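You operate a simulated robot arm through the tools that you are given. There is no shell and no other tool.

Carry out the task below with a simulated robot arm. There is one attempt and no reset: what you move stays moved.

## Task
Set the beam dial to CELL, take a reference, then scan ring 29 under the white lid.
Fine: ring on its seat; shut the lid before you scan. Where these are worked on the way, their far stop is far enough and under half their travel is too little: white lid.

Only the result counts: the job must be done as asked and must still hold three seconds after the hand-in. Knocking over, shifting, dropping, spilling or breaking anything else fails it. A push-on lid holds only when it is set on centred and level and pressed home; a screw cap is set on level and turned clockwise until tight.

## Robot
A 7-joint arm with a two-finger parallel gripper, fixed in place. Base frame: the origin is on the floor under the middle of its stand, x ahead of it, y to its left, z up. Lengths are in m, angles in degrees, forces in N, time in s.
It reaches about 1.247 m from its shoulder. Its first joint turns from -132.0 to 132.0 degrees. Payload 3.91 kg.
The TCP is the grasp point between the finger pads, 0.03 m short of the fingertips. In the tool frame z runs along the fingers and y along their closing line. The gripper opens to 0.11 m. The fingers are 0.02 m wide and 0.01 m thick; the gripper's body (0.048 by 0.112 m) begins 0.055 m behind the TCP.
Orientation is that of the tool frame in the base frame, as a unit quaternion [x, y, z, w]. With the fingers straight down and closing along the base's y, the tool's x points along the base's -x, its y along +y and its z along -z.

## Interface
- The arm moves only by the tool move_arm. Its argument "rows" is a list of rows, each a list of 3 entries, a list of its own where there are three numbers: the turn, a rotation vector about the tool's x, y, z in degrees, then the shift along the tool's x, y, z in m, then the finger opening in m, from 0 to 0.11. In form: [[[ax, ay, az], [tx, ty, tz], jaw], ...]. A call has 1 to 20 rows; each row is the pose to reach, as a shift and turn from the pose commanded when the call began, along the tool's axes at that moment. A row lasts 0.2 s, in which the tool goes at most 0.05 m and 8.6 degrees; a call with a longer step from one row to the next is refused whole, and so is a gripper value outside its range. A pose out of reach is approached as far as the arm can. The call stops where the force on the tool passes 90 N (or 10 N more than at its start, if that is more) or the arm is blocked; 0.2 s more then pass. The fingers move at their own pace (about 0.108 m/s each) and stop on an object; they squeeze with about 36 N. The grip force told is the motor's: it shows also when the fingers shut on nothing. Time passes only in rows, and 0.2 s behind the last, so rows that repeat a pose let the fingers close. The reply holds the time, the measured pose of the TCP, the force on the tool along the base axes, the opening and the grip force, in the units named above and with some noise, with the torque about the TCP (base axes, N m) and any sound that the robot's microphone picked up, and new pictures: "views" is both (left out), scene, wrist or none.
- Cameras (640 x 400 px; columns grow to the right, rows downward): "scene" is fixed at [0.4005, -0.6483, 1.7173]; the picture's right is [1.00, 0.08, 0.00], its down [0.04, -0.49, -0.87] and it looks along [-0.07, 0.87, -0.49] (base axes); focal length 339 px, centre (320, 200). "wrist" rides on the gripper at [0.072, 0.017, -0.103] in the tool frame; the picture's right is [-0.23, 0.97, 0.00], its down [-0.76, -0.18, -0.62] and it looks along [-0.61, -0.14, 0.78] (tool axes); focal length 222 px, centre (320, 200). There is no depth. A picture from a camera that has moved, and an enlarged one, comes with that camera's place and axes in the base frame and with its lens.
- close_up(camera, box): a new picture of the part [left, top, right, bottom] of that camera's present view, enlarged. It takes no simulated time.
- close_job(): hands the job in; it is judged then, once.

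Places have to be worked out from the pictures, the camera data and where the tool is seen. Open the gripper and draw the arm clear of the work before you hand the job in, unless the task says otherwise.

The tools are called after ">>>" as a command line: name --argument value ..., lists and objects as JSON in quotes. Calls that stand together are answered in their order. move_arm: Moves the arm, as the interface text tells. Its arguments: {"type":"object","properties":{"rows":{"type":"array","items":{"type":"array"}},"views":{"type":"string","enum":["both","scene","wrist","none"]}},"required":["rows"]} The other tools are called the same way: close_up (camera, box) takes an enlarged picture of a part of a camera's view; close_job () hands the job in.

At the start:

```text
clock: 0.0
eef_pos: [0.2104, 0.5006, 1.4411]
orientation: [0.0, 1.0, 0.001, 0.0]
wrist_force: [-0.3, 0.4, -0.2]
ft_torque: [0.03, 0.0, -0.02]
gripper_width: 0.1098
grasp_force: 0.0
```

scene: 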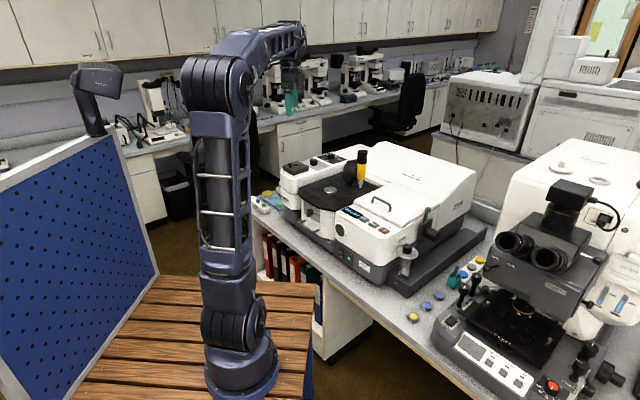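
wrist: 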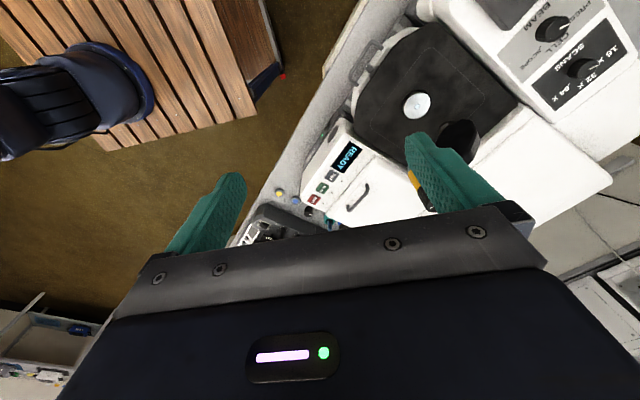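

I'll start by enlarging the parts of both views to identify the instrument, dial, lid, and the rings.

>>> close_up --camera "scene" --box '[240, 130, 440, 255]'

>>> close_up --camera "scene" --box '[320, 200, 520, 325]'

>>> close_up --camera "wrist" --box '[400, 0, 640, 150]'

>>> close_up --camera "wrist" --box '[230, 100, 430, 225]'

```text
3.20 times, centred on (340, 192) of scene
camera zoom: at [0.4005, -0.6483, 1.7173], right [1.0, 0.08, 0.0], down [0.04, -0.49, -0.87], along [-0.07, 0.87, -0.49], focal length 1085 px, centre (256, 224)
```

zoom: 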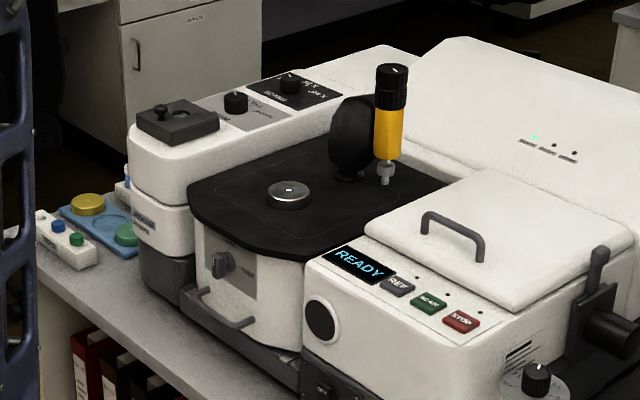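

```text
3.20 times, centred on (420, 262) of scene
camera zoom: at [0.4005, -0.6483, 1.7173], right [1.0, 0.08, 0.0], down [0.04, -0.49, -0.87], along [-0.07, 0.87, -0.49], focal length 1085 px, centre (0, 0)
```

zoom: 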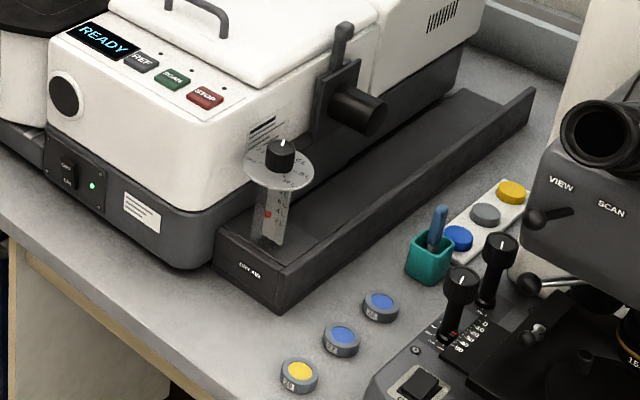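

```text
2.67 times, centred on (520, 75) of wrist
camera zoom: at [0.1381, 0.5178, 1.5456], right [0.23, 0.97, 0.0], down [0.76, -0.18, 0.62], along [0.61, -0.14, -0.78], focal length 592 px, centre (-213, 533)
```

zoom: 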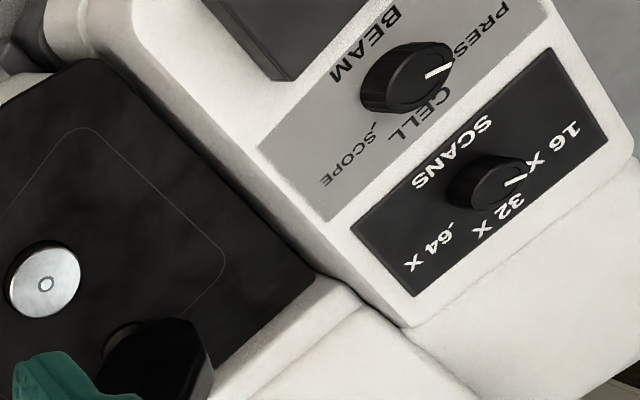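

```text
3.20 times, centred on (330, 162) of wrist
camera zoom: at [0.1381, 0.5178, 1.5456], right [0.23, 0.97, 0.0], down [0.76, -0.18, 0.62], along [0.61, -0.14, -0.78], focal length 711 px, centre (288, 320)
```

zoom: 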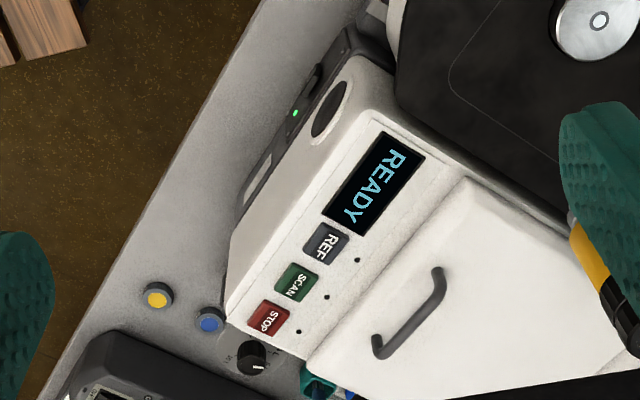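

The buttons run along about (0.7,-0.7), with the lid behind them. I'll zoom in more on the rings and labels from the fixed camera.

>>> close_up --camera "scene" --box '[400, 280, 456, 330]'

>>> close_up --camera "scene" --box '[440, 250, 500, 300]'

>>> close_up --camera "scene" --box '[245, 180, 295, 220]'

>>> close_up --camera "scene" --box '[330, 180, 420, 240]'

>>> close_up --camera "wrist" --box '[260, 170, 340, 220]'

```text
8.00 times, centred on (428, 305) of scene
camera zoom: at [0.4005, -0.6483, 1.7173], right [1.0, 0.08, 0.0], down [0.04, -0.49, -0.87], along [-0.07, 0.87, -0.49], focal length 2713 px, centre (-544, -640)
```

zoom: 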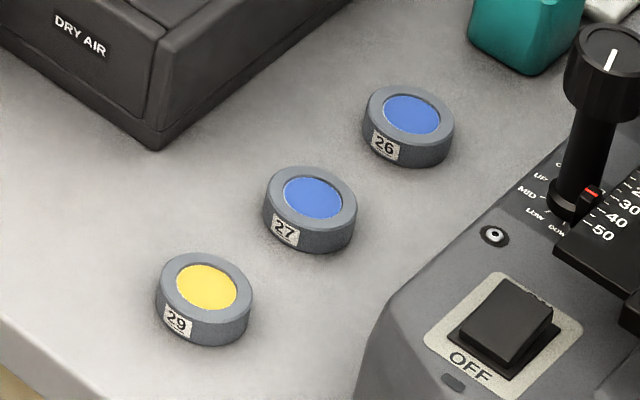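

```text
8.00 times, centred on (470, 275) of scene
camera zoom: at [0.4005, -0.6483, 1.7173], right [1.0, 0.08, 0.0], down [0.04, -0.49, -0.87], along [-0.07, 0.87, -0.49], focal length 2713 px, centre (-880, -400)
```

zoom: 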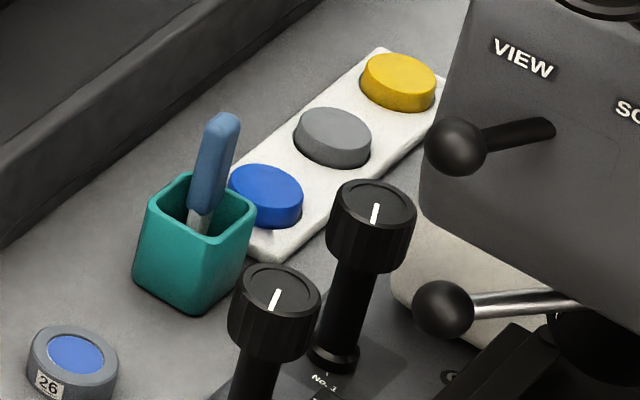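

```text
10.00 times, centred on (270, 200) of scene
camera zoom: at [0.4005, -0.6483, 1.7173], right [1.0, 0.08, 0.0], down [0.04, -0.49, -0.87], along [-0.07, 0.87, -0.49], focal length 3391 px, centre (820, 200)
```

zoom: 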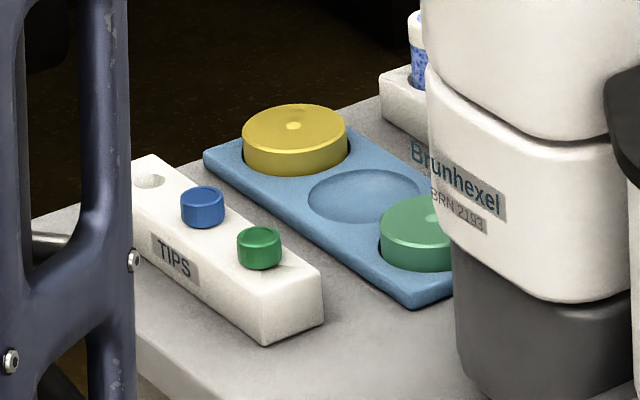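

```text
6.67 times, centred on (375, 210) of scene
camera zoom: at [0.4005, -0.6483, 1.7173], right [1.0, 0.08, 0.0], down [0.04, -0.49, -0.87], along [-0.07, 0.87, -0.49], focal length 2260 px, centre (-47, 133)
```

zoom: 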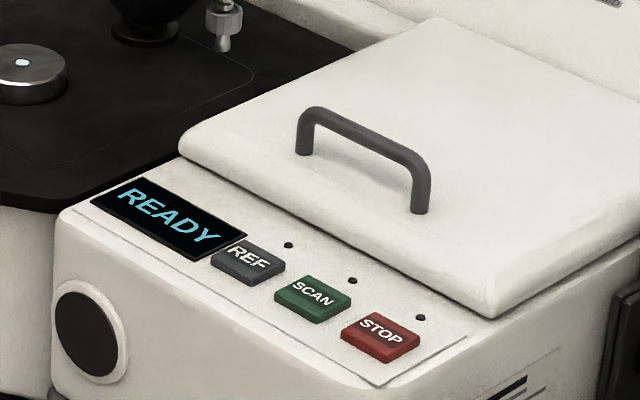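

```text
8.00 times, centred on (300, 195) of wrist
camera zoom: at [0.1381, 0.5178, 1.5456], right [0.23, 0.97, 0.0], down [0.76, -0.18, 0.62], along [0.61, -0.14, -0.78], focal length 1777 px, centre (480, 240)
```

zoom: 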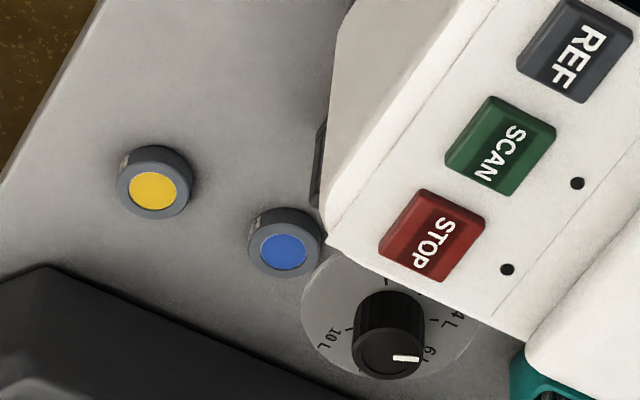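

Ring 29 is the yellow one on the bench, near (0.66, 0.21, 0.775). The BEAM knob triangulates to about (0.243, 0.915, 1.05). I'll move the hand, turned 45° to match the instrument, to a viewpoint in front of that knob.

>>> move_arm --rows '[[[0, 0, -4.5], [0.008, 0.0344, 0.0237], 0.11], [[0, 0, -9], [0.016, 0.0688, 0.0474], 0.11], [[0, 0, -13.5], [0.024, 0.1032, 0.0711], 0.11], [[0, 0, -18], [0.032, 0.1376, 0.0948], 0.11], [[0, 0, -22.5], [0.04, 0.172, 0.1185], 0.11], [[0, 0, -27], [0.048, 0.2064, 0.1422], 0.11], [[0, 0, -31.5], [0.056, 0.2408, 0.1659], 0.11], [[0, 0, -36], [0.064, 0.2752, 0.1896], 0.11], [[0, 0, -40.5], [0.072, 0.3096, 0.2133], 0.11], [[0, 0, -45], [0.08, 0.344, 0.237], 0.11]]'

```text
clock: 2.2
eef_pos: [0.128, 0.8431, 1.2077]
orientation: [-0.384, 0.924, 0.003, 0.001]
wrist_force: [0.9, -0.7, 1.3]
ft_torque: [0.03, 0.04, -0.01]
gripper_width: 0.1103
grasp_force: 0.0
camera wrist: at [0.0654, 0.8047, 1.3114], right [-0.53, 0.85, 0.01], down [0.66, 0.41, 0.62], along [0.53, 0.33, -0.78], focal length 222 px, centre (320, 200)
```

scene: 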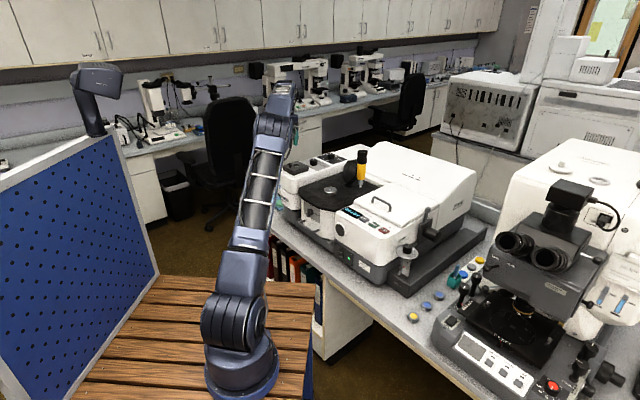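
wrist: 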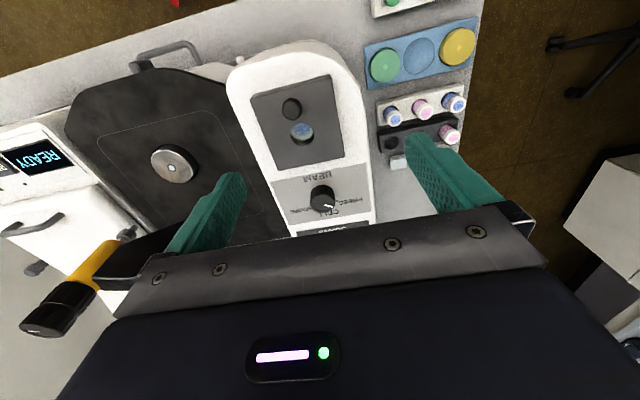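

The knob sits at the image centre as computed. I'll zoom in to read its pointer and marks.

>>> close_up --camera "wrist" --box '[270, 165, 375, 235]'

>>> close_up --camera "scene" --box '[290, 145, 350, 185]'

```text
5.71 times, centred on (322, 200) of wrist
camera zoom: at [0.0654, 0.8047, 1.3114], right [-0.53, 0.85, 0.01], down [0.66, 0.41, 0.62], along [0.53, 0.33, -0.78], focal length 1269 px, centre (306, 200)
```

zoom: 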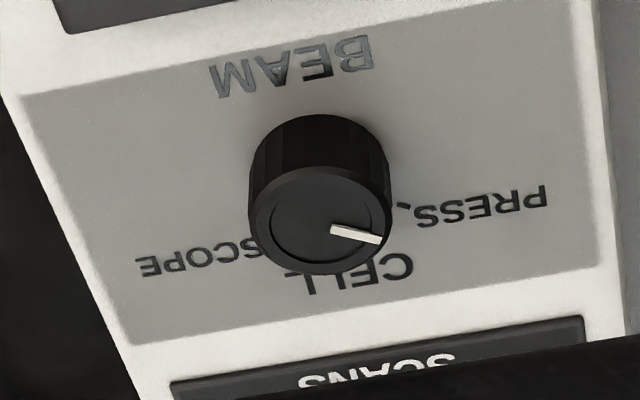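

```text
10.00 times, centred on (320, 165) of scene
camera zoom: at [0.4005, -0.6483, 1.7173], right [1.0, 0.08, 0.0], down [0.04, -0.49, -0.87], along [-0.07, 0.87, -0.49], focal length 3391 px, centre (320, 550)
```

zoom: 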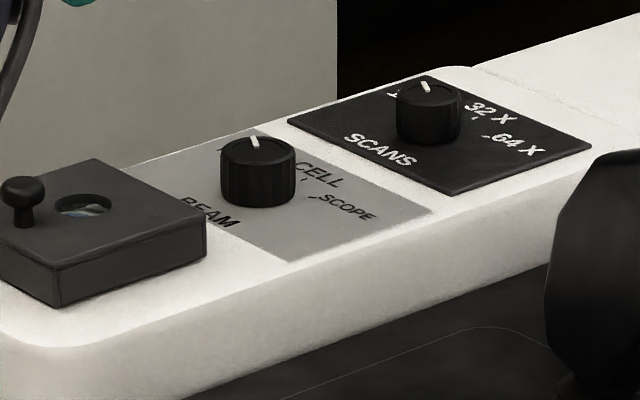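

The pointer is at PRESS (about 100° in base), with CELL straight back (≈45°) and SCOPE right of it. Knob centre is about (0.243, 0.9195), base z≈1.034, top ≈1.057; I'll move above it and check alignment.

>>> move_arm --rows '[[[0, 0, 0], [-0.034, -0.007, 0.022], 0.08], [[0, 0, 0], [-0.068, -0.014, 0.044], 0.08], [[0, 0, 0], [-0.102, -0.021, 0.066], 0.08], [[0, 0, 0], [-0.1353, -0.0275, 0.0877], 0.08], [[0, 0, 0], [-0.1353, -0.0275, 0.0877], 0.08]]'

```text
clock: 3.4
eef_pos: [0.2449, 0.92, 1.1165]
orientation: [-0.383, 0.924, 0.002, 0.001]
wrist_force: [0.1, -0.1, -0.2]
ft_torque: [0.0, -0.01, 0.03]
gripper_width: 0.0798
grasp_force: 0.2
camera wrist: at [0.1825, 0.8815, 1.2203], right [-0.53, 0.85, 0.0], down [0.66, 0.41, 0.62], along [0.53, 0.33, -0.78], focal length 222 px, centre (320, 200)
```

scene: 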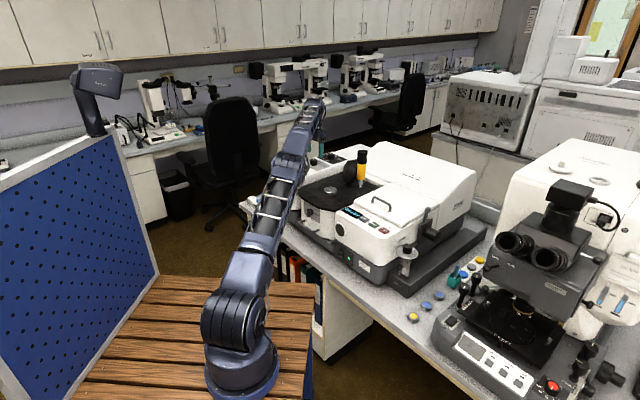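
wrist: 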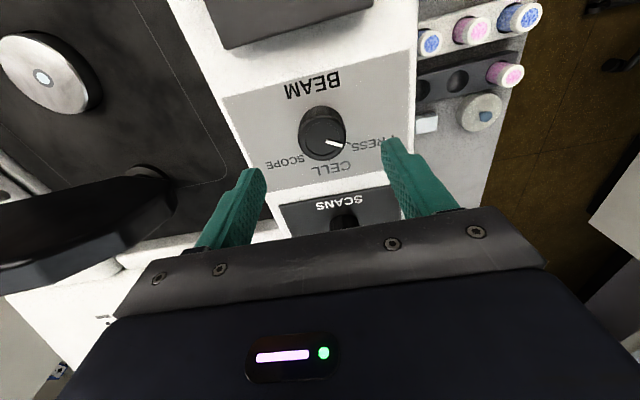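

>>> close_up --camera "wrist" --box '[240, 70, 400, 170]'

```text
4.00 times, centred on (320, 120) of wrist
camera zoom: at [0.1825, 0.8815, 1.2203], right [-0.53, 0.85, 0.0], down [0.66, 0.41, 0.62], along [0.53, 0.33, -0.78], focal length 888 px, centre (320, 520)
```

zoom: 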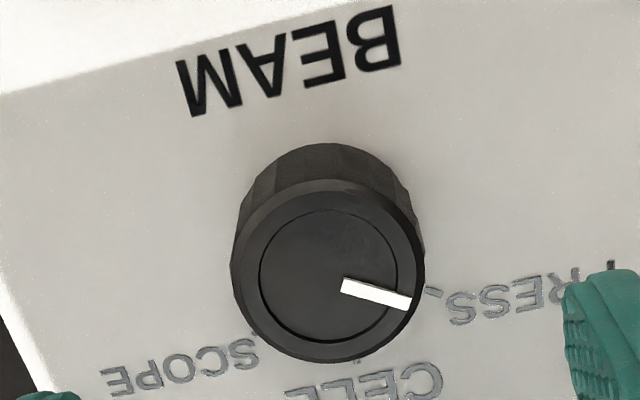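

Ticks compute to PRESS 90°, CELL 45°, SCOPE 0° (base angles about the knob), and the pointer reads about 105°. I'll descend around the knob and close on it.

>>> move_arm --rows '[[[0, 0, 0], [0.0035, 0.0013, 0.02], 0.08], [[0, 0, 0], [0.0035, 0.0013, 0.034], 0.08], [[0, 0, 0], [0.0035, 0.0013, 0.0435], 0.08], [[0, 0, 0], [0.0035, 0.0013, 0.0435], 0.03], [[0, 0, 0], [0.0035, 0.0013, 0.0435], 0.03], [[0, 0, 0], [0.0035, 0.0013, 0.0435], 0.03]]' --views "wrist"

```text
clock: 4.8
eef_pos: [0.2418, 0.9196, 1.0754]
orientation: [-0.382, 0.924, 0.002, 0.0]
wrist_force: [-4.5, 11.1, 0.4]
ft_torque: [0.62, -0.56, -0.1]
gripper_width: 0.0377
grasp_force: 45.3
camera wrist: at [0.1785, 0.8814, 1.1789], right [-0.53, 0.85, 0.0], down [0.66, 0.41, 0.62], along [0.53, 0.33, -0.78], focal length 222 px, centre (320, 200)
```

wrist: 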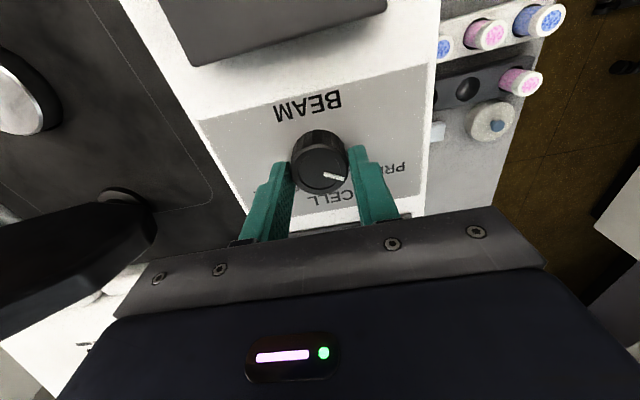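

Knob is gripped (width 0.038). I'll ease the side load by 2 mm and turn clockwise (about tool +z) in steps, first 30°, and check.

>>> move_arm --rows '[[[0, 0, 0], [0, 0.002, 0], 0.03], [[0, 0, 6], [0, 0.002, 0], 0.03], [[0, 0, 12], [0, 0.002, 0], 0.03], [[0, 0, 18], [0, 0.002, 0], 0.03], [[0, 0, 24], [0, 0.002, 0], 0.03], [[0, 0, 30], [0, 0.002, 0], 0.03], [[0, 0, 30], [0, 0.002, 0], 0.03]]' --views "wrist"

>>> close_up --camera "wrist" --box '[240, 90, 400, 230]'

```text
clock: 6.4
eef_pos: [0.244, 0.9211, 1.0743]
orientation: [-0.128, 0.992, 0.0, 0.001]
wrist_force: [35.4, -61.0, -13.6]
ft_torque: [-1.11, -1.49, 0.29]
gripper_width: 0.0373
grasp_force: 44.8
camera wrist: at [0.1701, 0.919, 1.1789], right [-0.03, 1.0, 0.0], down [0.78, 0.02, 0.62], along [0.62, 0.02, -0.78], focal length 222 px, centre (320, 200)
```

wrist: 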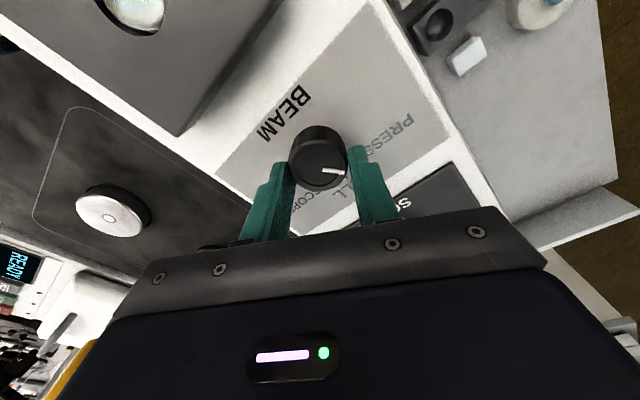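

```text
2.86 times, centred on (320, 160) of wrist
camera zoom: at [0.1701, 0.919, 1.1789], right [-0.03, 1.0, 0.0], down [0.78, 0.02, 0.62], along [0.62, 0.02, -0.78], focal length 635 px, centre (320, 314)
```

zoom: 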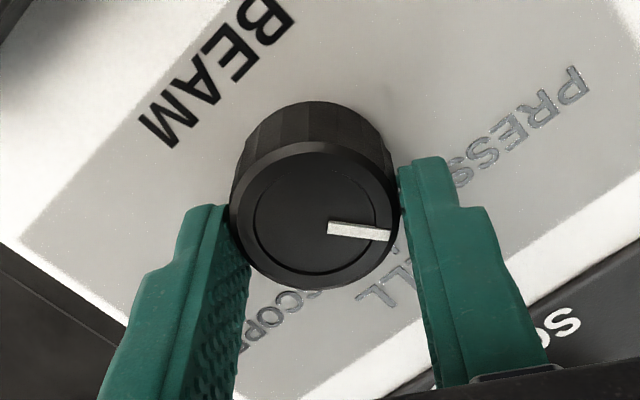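

The knob turned about 25° but I overshot the side relief (2 mm was too much: ~70 N now). I'll back off 1.6 mm the way the force pushes and continue turning another 30°.

>>> move_arm --rows '[[[0, 0, 0], [-0.0006, -0.0016, 0], 0.03], [[0, 0, 6], [-0.0006, -0.0016, 0], 0.03], [[0, 0, 12], [-0.0006, -0.0016, 0], 0.03], [[0, 0, 18], [-0.0006, -0.0016, 0], 0.03], [[0, 0, 24], [-0.0006, -0.0016, 0], 0.03], [[0, 0, 30], [-0.0006, -0.0016, 0], 0.03], [[0, 0, 30], [-0.0006, -0.0016, 0], 0.03]]' --views "wrist"

>>> close_up --camera "wrist" --box '[240, 90, 400, 230]'

```text
clock: 8.0
eef_pos: [0.2397, 0.9209, 1.0763]
orientation: [0.131, 0.991, 0.001, -0.001]
wrist_force: [-6.5, -19.6, 2.2]
ft_torque: [-0.58, 0.49, -0.01]
gripper_width: 0.0405
grasp_force: 10.6
camera wrist: at [0.1751, 0.9559, 1.1805], right [0.47, 0.88, 0.0], down [0.69, -0.37, 0.62], along [0.55, -0.29, -0.78], focal length 222 px, centre (320, 200)
```

wrist: 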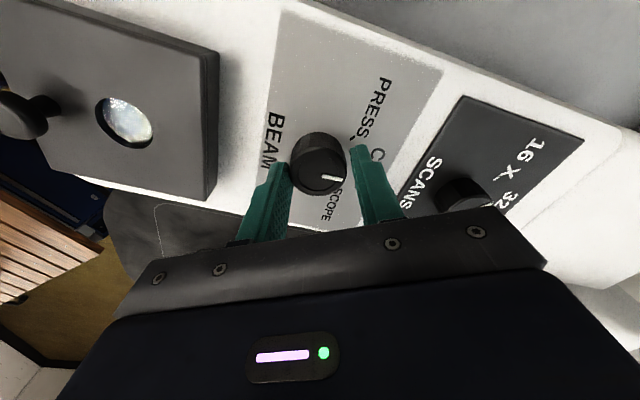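

```text
2.86 times, centred on (320, 160) of wrist
camera zoom: at [0.1751, 0.9559, 1.1805], right [0.47, 0.88, 0.0], down [0.69, -0.37, 0.62], along [0.55, -0.29, -0.78], focal length 635 px, centre (320, 314)
```

zoom: 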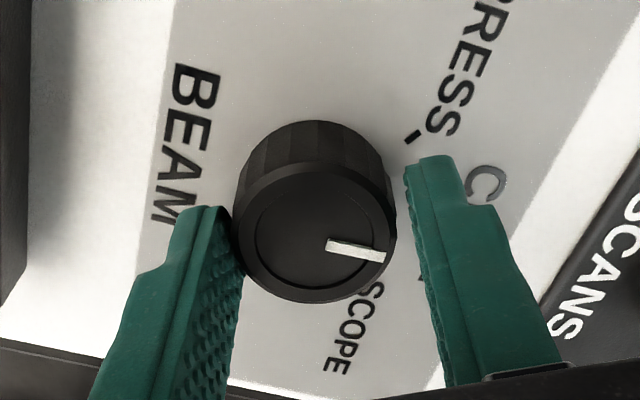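

The pointer now reads about 48°, near CELL, and the fingers look loose. I'll open, rise and check where the pointer rests.

>>> move_arm --rows '[[[0, 0, 0], [0, 0, 0], 0.07], [[0, 0, 0], [0, 0, 0], 0.08], [[0, 0, 0], [0, 0, -0.03], 0.08], [[0, 0, 0], [0, 0, -0.06], 0.08], [[0, 0, -8], [0, 0, -0.1], 0.08], [[0, 0, -16], [0, 0, -0.12], 0.08], [[0, 0, -24], [0, 0, -0.12], 0.08], [[0, 0, -32], [0.02, 0, -0.12], 0.08], [[0, 0, -40], [0.04, 0, -0.12], 0.08], [[0, 0, -48], [0.06, -0.02, -0.12], 0.08], [[0, 0, -56], [0.07, -0.04, -0.12], 0.08], [[0, 0, -60], [0.07, -0.05, -0.12], 0.08], [[0, 0, -60], [0.07, -0.05, -0.12], 0.08]]'

>>> close_up --camera "scene" --box '[290, 145, 350, 185]'

```text
clock: 10.8
eef_pos: [0.1623, 0.8912, 1.1957]
orientation: [-0.383, 0.924, 0.002, 0.001]
wrist_force: [0.2, -0.2, 0.7]
ft_torque: [0.03, 0.05, 0.02]
gripper_width: 0.08
grasp_force: 0.1
out of reach, approached as far as the arm can: row 4, 5, 6, 7, 8, 9, 10
camera wrist: at [0.0982, 0.8521, 1.2981], right [-0.53, 0.85, 0.0], down [0.66, 0.41, 0.62], along [0.53, 0.33, -0.78], focal length 222 px, centre (320, 200)
```

scene: 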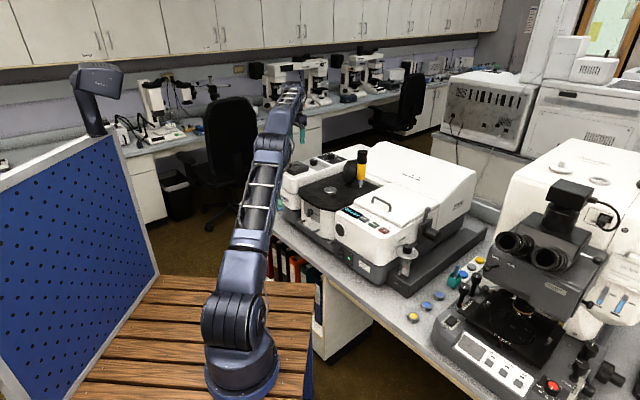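
wrist: 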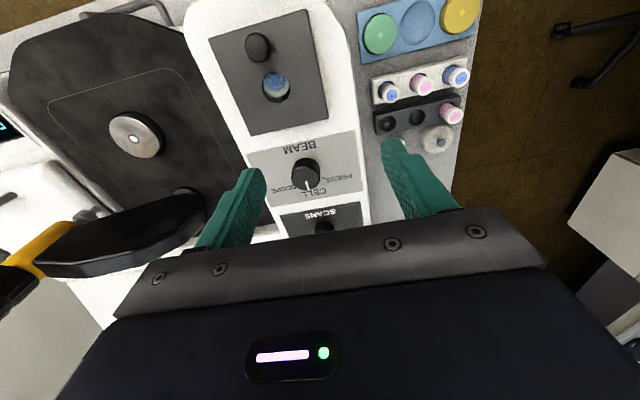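

```text
10.00 times, centred on (320, 165) of scene
camera zoom: at [0.4005, -0.6483, 1.7173], right [1.0, 0.08, 0.0], down [0.04, -0.49, -0.87], along [-0.07, 0.87, -0.49], focal length 3391 px, centre (320, 550)
```

zoom: 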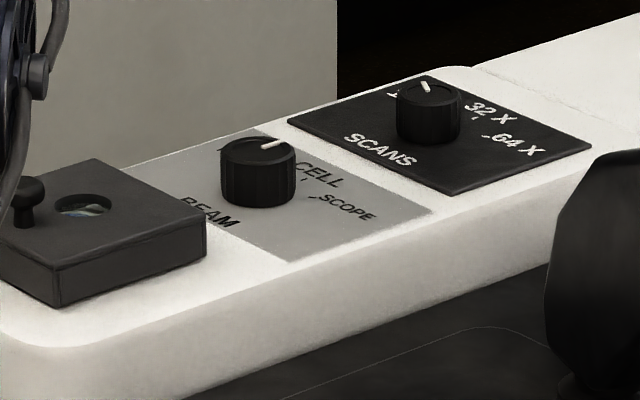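

The pointer has clearly moved toward CELL; zooming in to check its exact alignment.

>>> close_up --camera "wrist" --box '[255, 135, 355, 205]'

>>> close_up --camera "scene" --box '[306, 154, 326, 168]'

```text
5.71 times, centred on (305, 170) of wrist
camera zoom: at [0.0982, 0.8521, 1.2981], right [-0.53, 0.85, 0.0], down [0.66, 0.41, 0.62], along [0.53, 0.33, -0.78], focal length 1269 px, centre (406, 371)
```

zoom: 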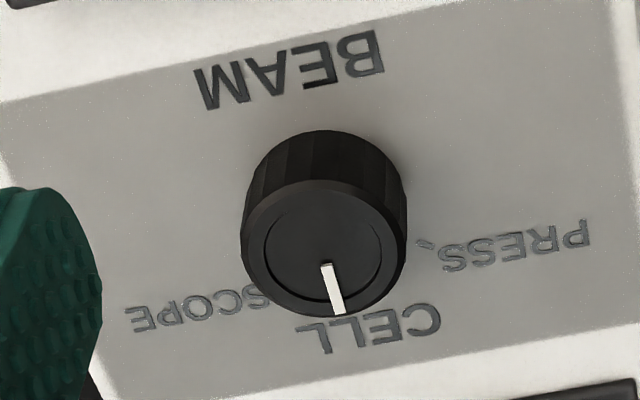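

```text
16.00 times, centred on (316, 161) of scene
camera zoom: at [0.4005, -0.6483, 1.7173], right [1.0, 0.08, 0.0], down [0.04, -0.49, -0.87], along [-0.07, 0.87, -0.49], focal length 5425 px, centre (384, 824)
```

zoom: 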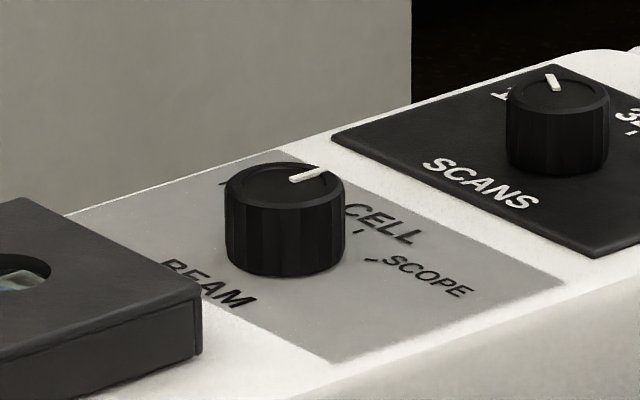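

The pointer is at ~43°, right on CELL. Now I'll travel to a viewpoint in front of the REF button, near (0.486, 0.471, 1.0).

>>> move_arm --rows '[[[0, 0, 0], [0.0125, -0.0423, 0], 0.06], [[0, 0, 0], [0.025, -0.0845, 0], 0.04], [[0, 0, 0], [0.0375, -0.1268, 0], 0.02], [[0, 0, 0], [0.05, -0.169, 0], 0.0], [[0, 0, 0], [0.0625, -0.2113, 0.01], 0.0], [[0, 0, 0], [0.075, -0.2535, 0.02], 0.0], [[0, 0, 0], [0.0875, -0.2958, 0.03], 0.0], [[0, 0, 0], [0.1, -0.338, 0.04], 0.0], [[0, 0, 0], [0.1125, -0.3803, 0.055], 0.0], [[0, 0, 0], [0.125, -0.4225, 0.07], 0.0], [[0, 0, 0], [0.1375, -0.4648, 0.085], 0.0], [[0, 0, 0], [0.15, -0.507, 0.104], 0.0], [[0, 0, 0], [0.15, -0.507, 0.104], 0.0]]'

>>> close_up --camera "wrist" --box '[220, 100, 420, 225]'

```text
clock: 13.6
eef_pos: [0.4132, 0.4251, 1.0906]
orientation: [-0.383, 0.924, 0.001, 0.0]
wrist_force: [0.6, 0.4, 0.5]
ft_torque: [0.01, 0.03, -0.01]
gripper_width: 0.0
grasp_force: 36.0
camera wrist: at [0.35, 0.3871, 1.1939], right [-0.53, 0.85, 0.0], down [0.66, 0.41, 0.62], along [0.53, 0.33, -0.78], focal length 222 px, centre (320, 200)
```

scene: 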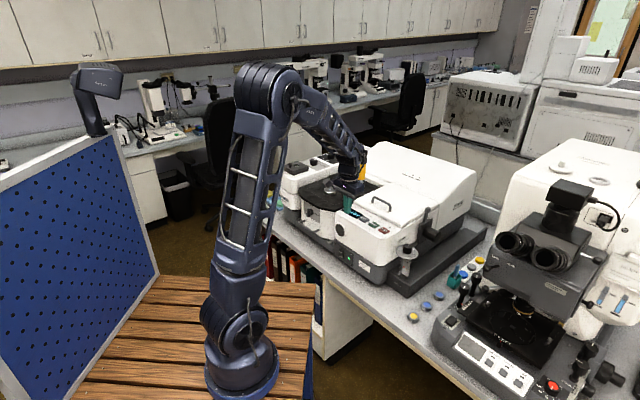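
wrist: 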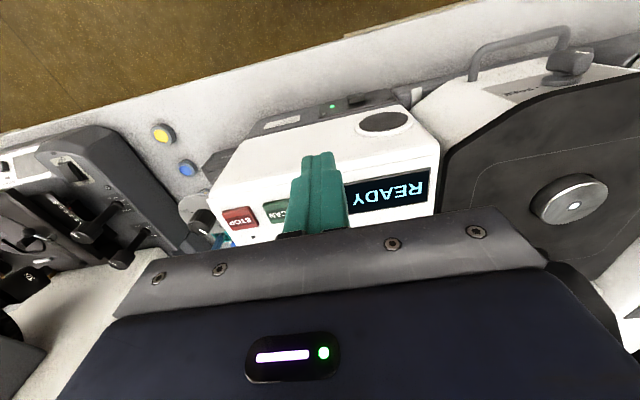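

```text
3.20 times, centred on (320, 162) of wrist
camera zoom: at [0.35, 0.3871, 1.1939], right [-0.53, 0.85, 0.0], down [0.66, 0.41, 0.62], along [0.53, 0.33, -0.78], focal length 711 px, centre (320, 320)
```

zoom: 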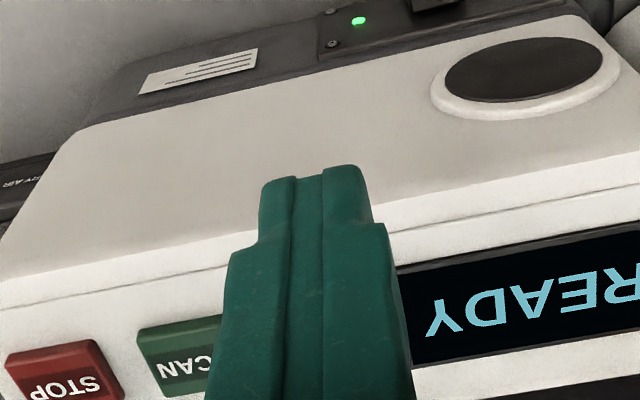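

Combining views, REF is at about (0.487, 0.4705), top near z≈1.005. I'll move the closed fingertips above it (tips at about 1.02) and check.

>>> move_arm --rows '[[[0, 0, 0], [-0.0421, -0.0101, 0.01], 0.0], [[0, 0, 0], [-0.0842, -0.0203, 0.02], 0.0], [[0, 0, 0], [-0.0842, -0.0203, 0.034], 0.0], [[0, 0, 0], [-0.0842, -0.0203, 0.034], 0.0]]'

>>> close_up --camera "scene" --box '[325, 180, 405, 240]'

>>> close_up --camera "wrist" --box '[220, 80, 420, 230]'

```text
clock: 14.6
eef_pos: [0.4871, 0.4691, 1.0551]
orientation: [-0.383, 0.924, 0.002, 0.001]
wrist_force: [0.6, -0.4, -0.2]
ft_torque: [-0.03, -0.01, 0.0]
gripper_width: 0.0
grasp_force: 36.2
camera wrist: at [0.4246, 0.4308, 1.1583], right [-0.53, 0.85, 0.0], down [0.66, 0.41, 0.62], along [0.53, 0.33, -0.78], focal length 222 px, centre (320, 200)
```

scene: 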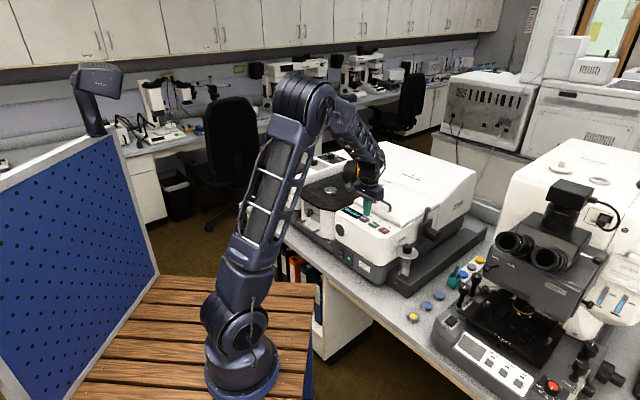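
wrist: 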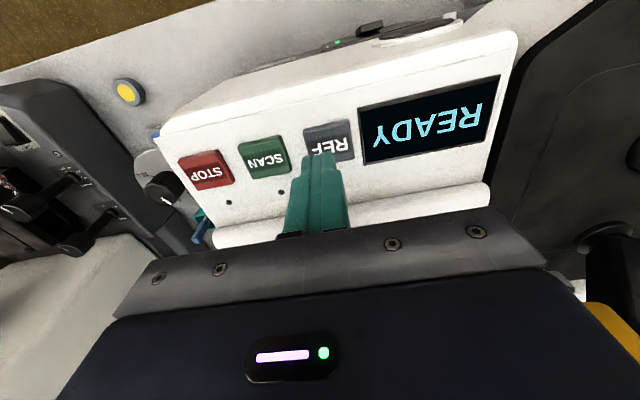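

```text
6.67 times, centred on (365, 210) of scene
camera zoom: at [0.4005, -0.6483, 1.7173], right [1.0, 0.08, 0.0], down [0.04, -0.49, -0.87], along [-0.07, 0.87, -0.49], focal length 2260 px, centre (20, 133)
```

zoom: 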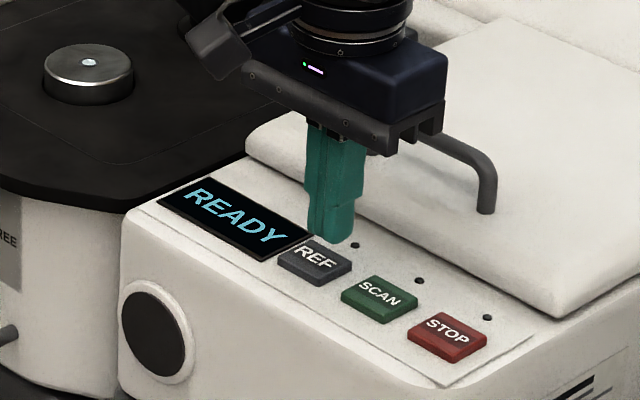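

```text
2.67 times, centred on (320, 155) of wrist
camera zoom: at [0.4246, 0.4308, 1.1583], right [-0.53, 0.85, 0.0], down [0.66, 0.41, 0.62], along [0.53, 0.33, -0.78], focal length 592 px, centre (320, 320)
```

zoom: 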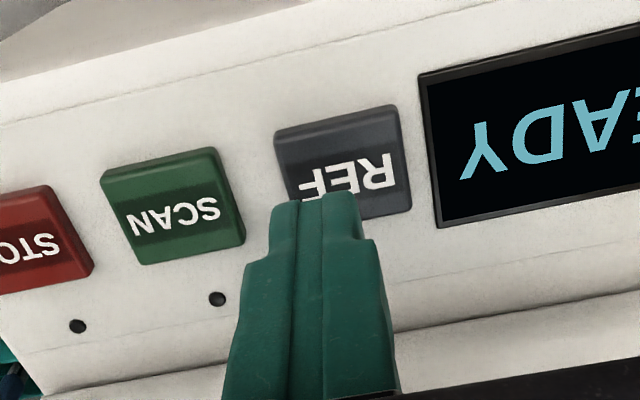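

The tip would land slightly right/back of the REF centre; I'll shift about 7 mm to the left side and lower in small steps to just above the button.

>>> move_arm --rows '[[[0, 0, 0], [0.0021, 0.0071, 0], 0.0], [[0, 0, 0], [0.0021, 0.0071, 0.008], 0.0], [[0, 0, 0], [0.0021, 0.0071, 0.014], 0.0], [[0, 0, 0], [0.0021, 0.0071, 0.014], 0.0]]' --views "wrist"

>>> close_up --camera "scene" --box '[340, 195, 390, 230]'

```text
clock: 15.6
eef_pos: [0.4816, 0.4745, 1.0433]
orientation: [-0.382, 0.924, 0.002, 0.001]
wrist_force: [-0.2, -0.6, 0.6]
ft_torque: [-0.02, -0.03, -0.05]
gripper_width: 0.0
grasp_force: 36.3
camera wrist: at [0.4182, 0.4345, 1.1453], right [-0.53, 0.85, 0.0], down [0.66, 0.41, 0.62], along [0.53, 0.33, -0.78], focal length 222 px, centre (320, 200)
```

wrist: 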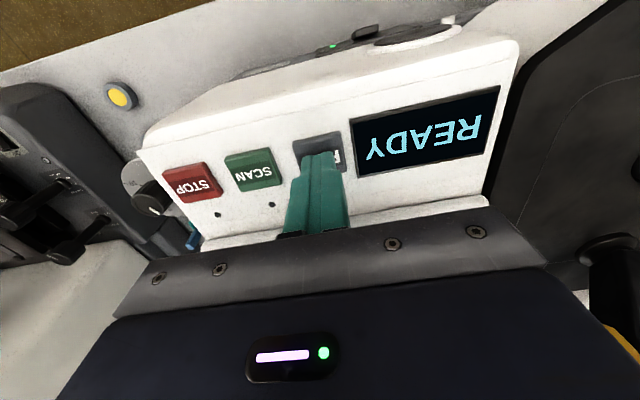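

```text
11.43 times, centred on (365, 212) of scene
camera zoom: at [0.4005, -0.6483, 1.7173], right [1.0, 0.08, 0.0], down [0.04, -0.49, -0.87], along [-0.07, 0.87, -0.49], focal length 3875 px, centre (-194, 57)
```

zoom: 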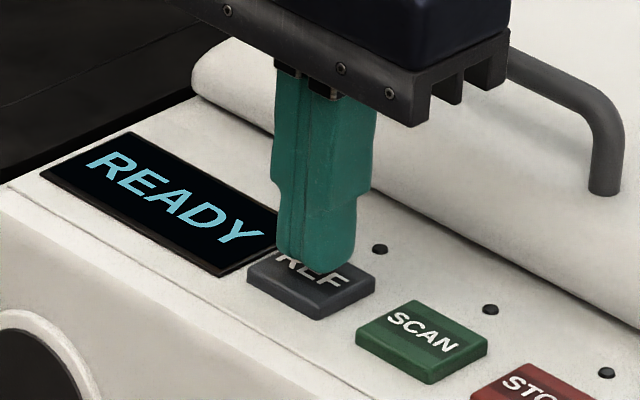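

Tip is just above REF, slightly to its rear. I'll shift 3 mm toward the front and press down in small steps watching the force.

>>> move_arm --rows '[[[0, 0, 0], [0.003, 0, 0.002], 0.0], [[0, 0, 0], [0.003, 0, 0.004], 0.0], [[0, 0, 0], [0.003, 0, 0.006], 0.0], [[0, 0, 0], [0.003, 0, 0.008], 0.0], [[0, 0, 0], [0.003, 0, 0.008], 0.0]]' --views "wrist"

```text
clock: 16.8
eef_pos: [0.4797, 0.471, 1.0346]
orientation: [-0.383, 0.924, 0.002, 0.0]
wrist_force: [-1.3, -0.4, 4.2]
ft_torque: [-0.03, 0.01, 0.0]
gripper_width: 0.0
grasp_force: 36.7
heard: click
camera wrist: at [0.4164, 0.4331, 1.1375], right [-0.53, 0.85, 0.0], down [0.66, 0.41, 0.62], along [0.53, 0.33, -0.78], focal length 222 px, centre (320, 200)
```

wrist: 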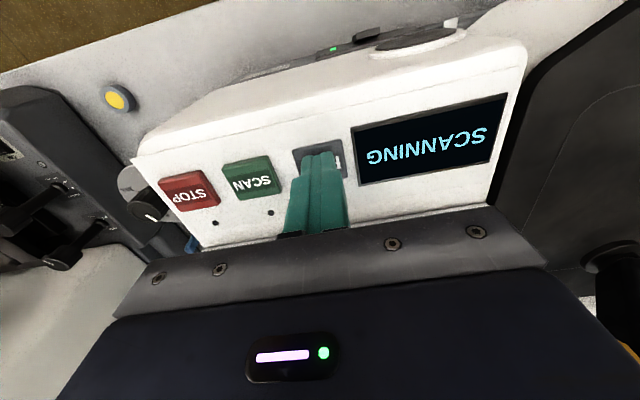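

REF clicked and the display shows SCANNING. I'll lift off straight up and wait for it to finish.

>>> move_arm --rows '[[[0, 0, 0], [0, 0, -0.01], 0.0], [[0, 0, 0], [0, 0, -0.03], 0.0], [[0, 0, 0], [0, 0, -0.06], 0.0], [[0, 0, 0], [0, 0, -0.1], 0.0], [[0, 0, 0], [0, 0, -0.14], 0.0], [[0, 0, 0], [0, 0, -0.16], 0.0], [[0, 0, 0], [0, 0, -0.16], 0.0], [[0, 0, 0], [0, 0, -0.16], 0.0], [[0, 0, 0], [0, 0, -0.16], 0.0], [[0, 0, 0], [0, 0, -0.16], 0.0]]'

>>> close_up --camera "scene" --box '[330, 180, 420, 240]'

```text
clock: 19.0
eef_pos: [0.481, 0.4699, 1.1923]
orientation: [-0.383, 0.924, 0.002, 0.0]
wrist_force: [-0.3, -0.1, -0.2]
ft_torque: [-0.02, 0.02, 0.03]
gripper_width: 0.0002
grasp_force: 36.0
camera wrist: at [0.4177, 0.4313, 1.2958], right [-0.53, 0.85, 0.0], down [0.66, 0.41, 0.62], along [0.53, 0.33, -0.78], focal length 222 px, centre (320, 200)
```

scene: 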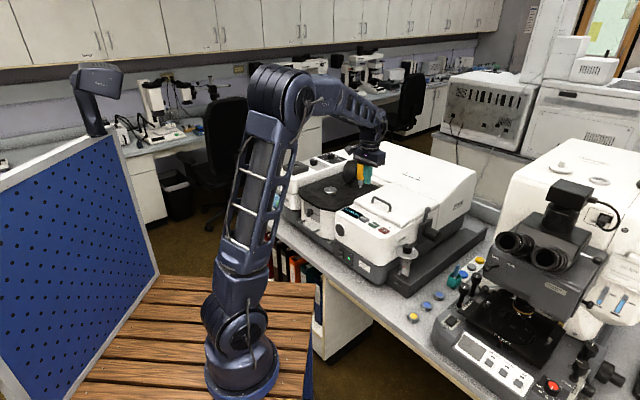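
wrist: 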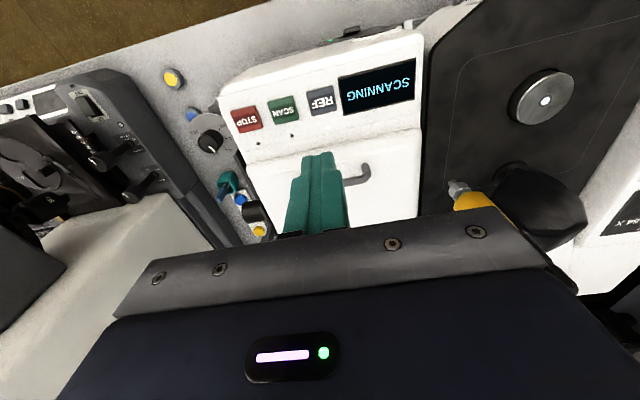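

```text
6.67 times, centred on (375, 210) of scene
camera zoom: at [0.4005, -0.6483, 1.7173], right [1.0, 0.08, 0.0], down [0.04, -0.49, -0.87], along [-0.07, 0.87, -0.49], focal length 2260 px, centre (-47, 133)
```

zoom: 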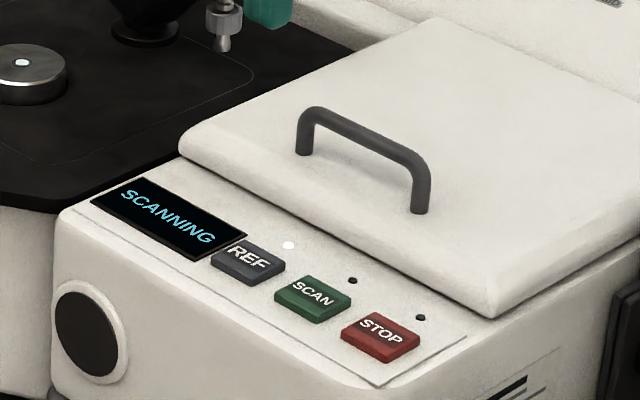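

Reference scan still running (REF lamp lit). I'll open the fingers to clear the view of the lid and wait here.

>>> move_arm --rows '[[[0, 0, 0], [0, 0, -0.01], 0.03], [[0, 0, 0], [0, 0, -0.02], 0.06], [[0, 0, 0], [0, 0, -0.03], 0.11], [[0, 0, 0], [0, 0, -0.04], 0.11], [[0, 0, 0], [0, 0, -0.05], 0.11], [[0, 0, 0], [0, 0, -0.05], 0.11], [[0, 0, 0], [0, 0, -0.05], 0.11], [[0, 0, 0], [0, 0, -0.05], 0.11], [[0, 0, 0], [0, 0, -0.05], 0.11], [[0, 0, 0], [0, 0, -0.05], 0.11]]'

>>> close_up --camera "wrist" --box '[210, 60, 450, 230]'

```text
clock: 21.2
eef_pos: [0.4803, 0.4723, 1.2433]
orientation: [-0.382, 0.924, 0.001, 0.001]
wrist_force: [-1.0, 1.1, 0.5]
ft_torque: [0.01, -0.02, 0.0]
gripper_width: 0.1099
grasp_force: 0.1
camera wrist: at [0.4167, 0.4338, 1.3463], right [-0.53, 0.85, 0.0], down [0.66, 0.41, 0.62], along [0.53, 0.33, -0.78], focal length 222 px, centre (320, 200)
```

scene: 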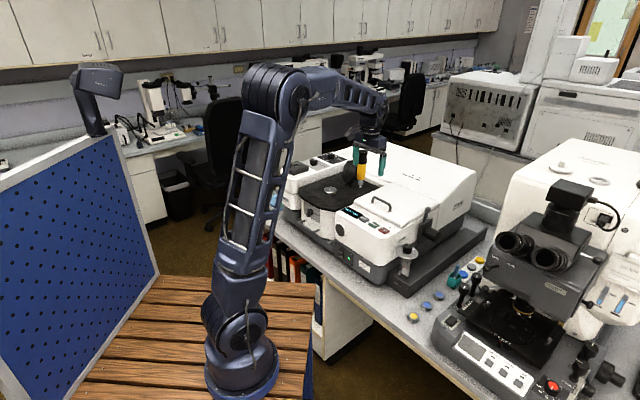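
wrist: 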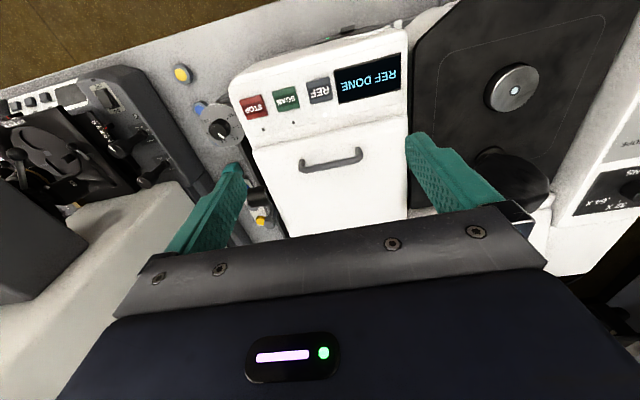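

```text
2.35 times, centred on (330, 145) of wrist
camera zoom: at [0.4167, 0.4338, 1.3463], right [-0.53, 0.85, 0.0], down [0.66, 0.41, 0.62], along [0.53, 0.33, -0.78], focal length 523 px, centre (296, 329)
```

zoom: 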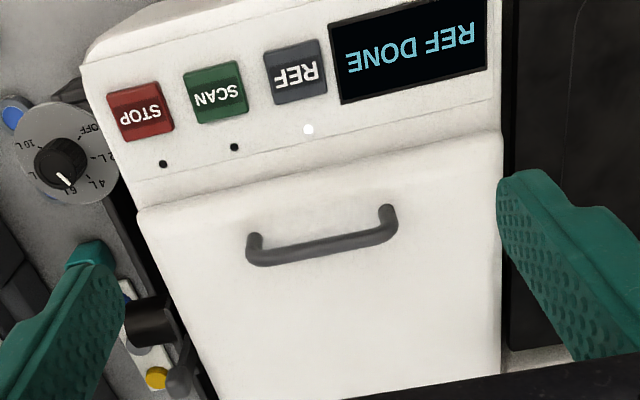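

REF DONE. Geometry so far: lid is about 0.23×0.23 m, top z≈1.03, hinge at the back (x+y≈1.355), and the handle bar centre is near (0.548, 0.540, 1.057), running along (0.7,-0.7). I'll turn the hand 90° so it closes across the bar, and move above it.

>>> move_arm --rows '[[[0, 0, 8.2], [-0.0087, 0, 0.008], 0.1], [[0, 0, 16.4], [-0.0174, 0, 0.016], 0.09], [[0, 0, 24.6], [-0.0261, 0, 0.024], 0.08], [[0, 0, 32.8], [-0.0348, 0, 0.032], 0.07], [[0, 0, 41.0], [-0.0435, 0, 0.04], 0.06], [[0, 0, 49.2], [-0.0522, 0, 0.048], 0.06], [[0, 0, 57.4], [-0.0609, 0, 0.056], 0.06], [[0, 0, 65.6], [-0.0696, 0, 0.064], 0.06], [[0, 0, 73.8], [-0.0783, 0, 0.072], 0.06], [[0, 0, 82], [-0.087, 0, 0.08], 0.06], [[0, 0, 90], [-0.0957, 0, 0.095], 0.06], [[0, 0, 90], [-0.0957, 0, 0.11], 0.06], [[0, 0, 90], [-0.0957, 0, 0.11], 0.06]]'

>>> close_up --camera "wrist" --box '[210, 70, 450, 230]'

>>> close_up --camera "scene" --box '[340, 160, 440, 235]'

```text
clock: 24.0
eef_pos: [0.5461, 0.5411, 1.1337]
orientation: [0.383, 0.924, 0.002, -0.001]
wrist_force: [0.0, 0.8, 0.0]
ft_torque: [-0.01, -0.03, -0.02]
gripper_width: 0.0599
grasp_force: 0.1
camera wrist: at [0.5063, 0.6042, 1.2379], right [0.85, 0.53, 0.0], down [0.41, -0.67, 0.62], along [0.33, -0.53, -0.78], focal length 222 px, centre (320, 200)
```

scene: 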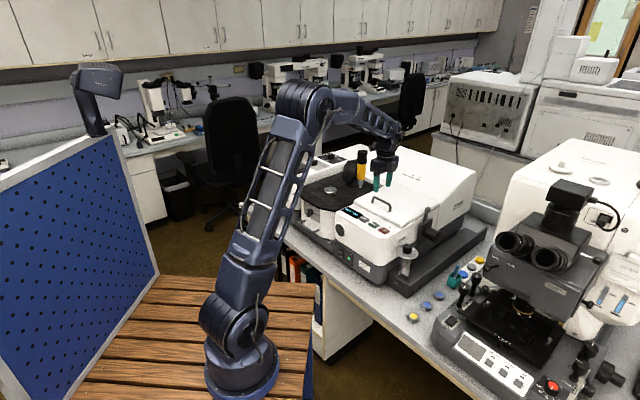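
wrist: 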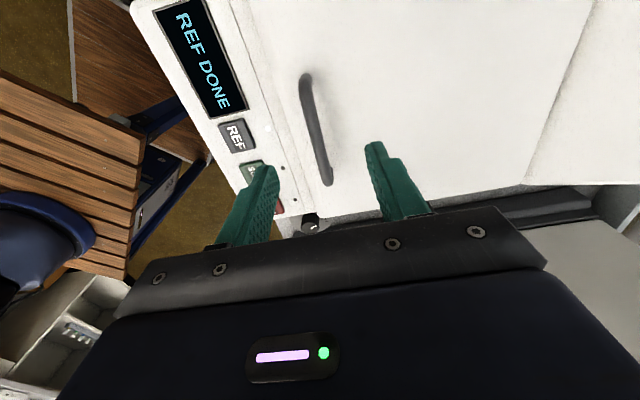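

```text
2.50 times, centred on (330, 150) of wrist
camera zoom: at [0.5063, 0.6042, 1.2379], right [0.85, 0.53, 0.0], down [0.41, -0.67, 0.62], along [0.33, -0.53, -0.78], focal length 555 px, centre (295, 325)
```

zoom: 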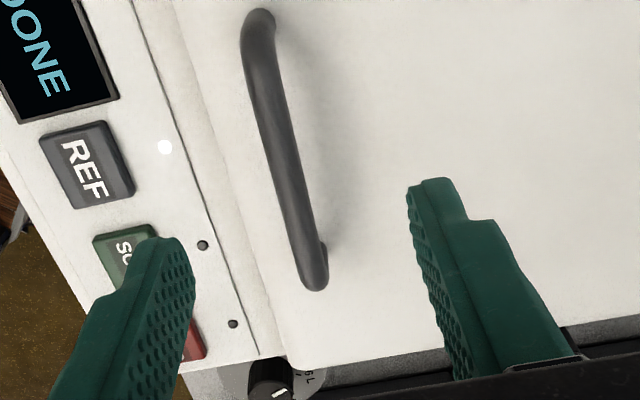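

```text
5.33 times, centred on (390, 198) of scene
camera zoom: at [0.4005, -0.6483, 1.7173], right [1.0, 0.08, 0.0], down [0.04, -0.49, -0.87], along [-0.07, 0.87, -0.49], focal length 1808 px, centre (-53, 213)
```

zoom: 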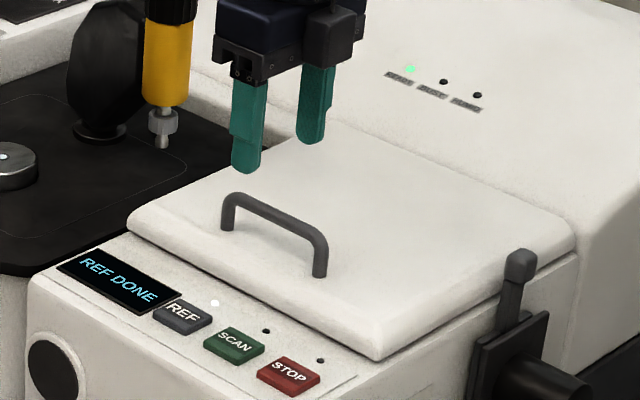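

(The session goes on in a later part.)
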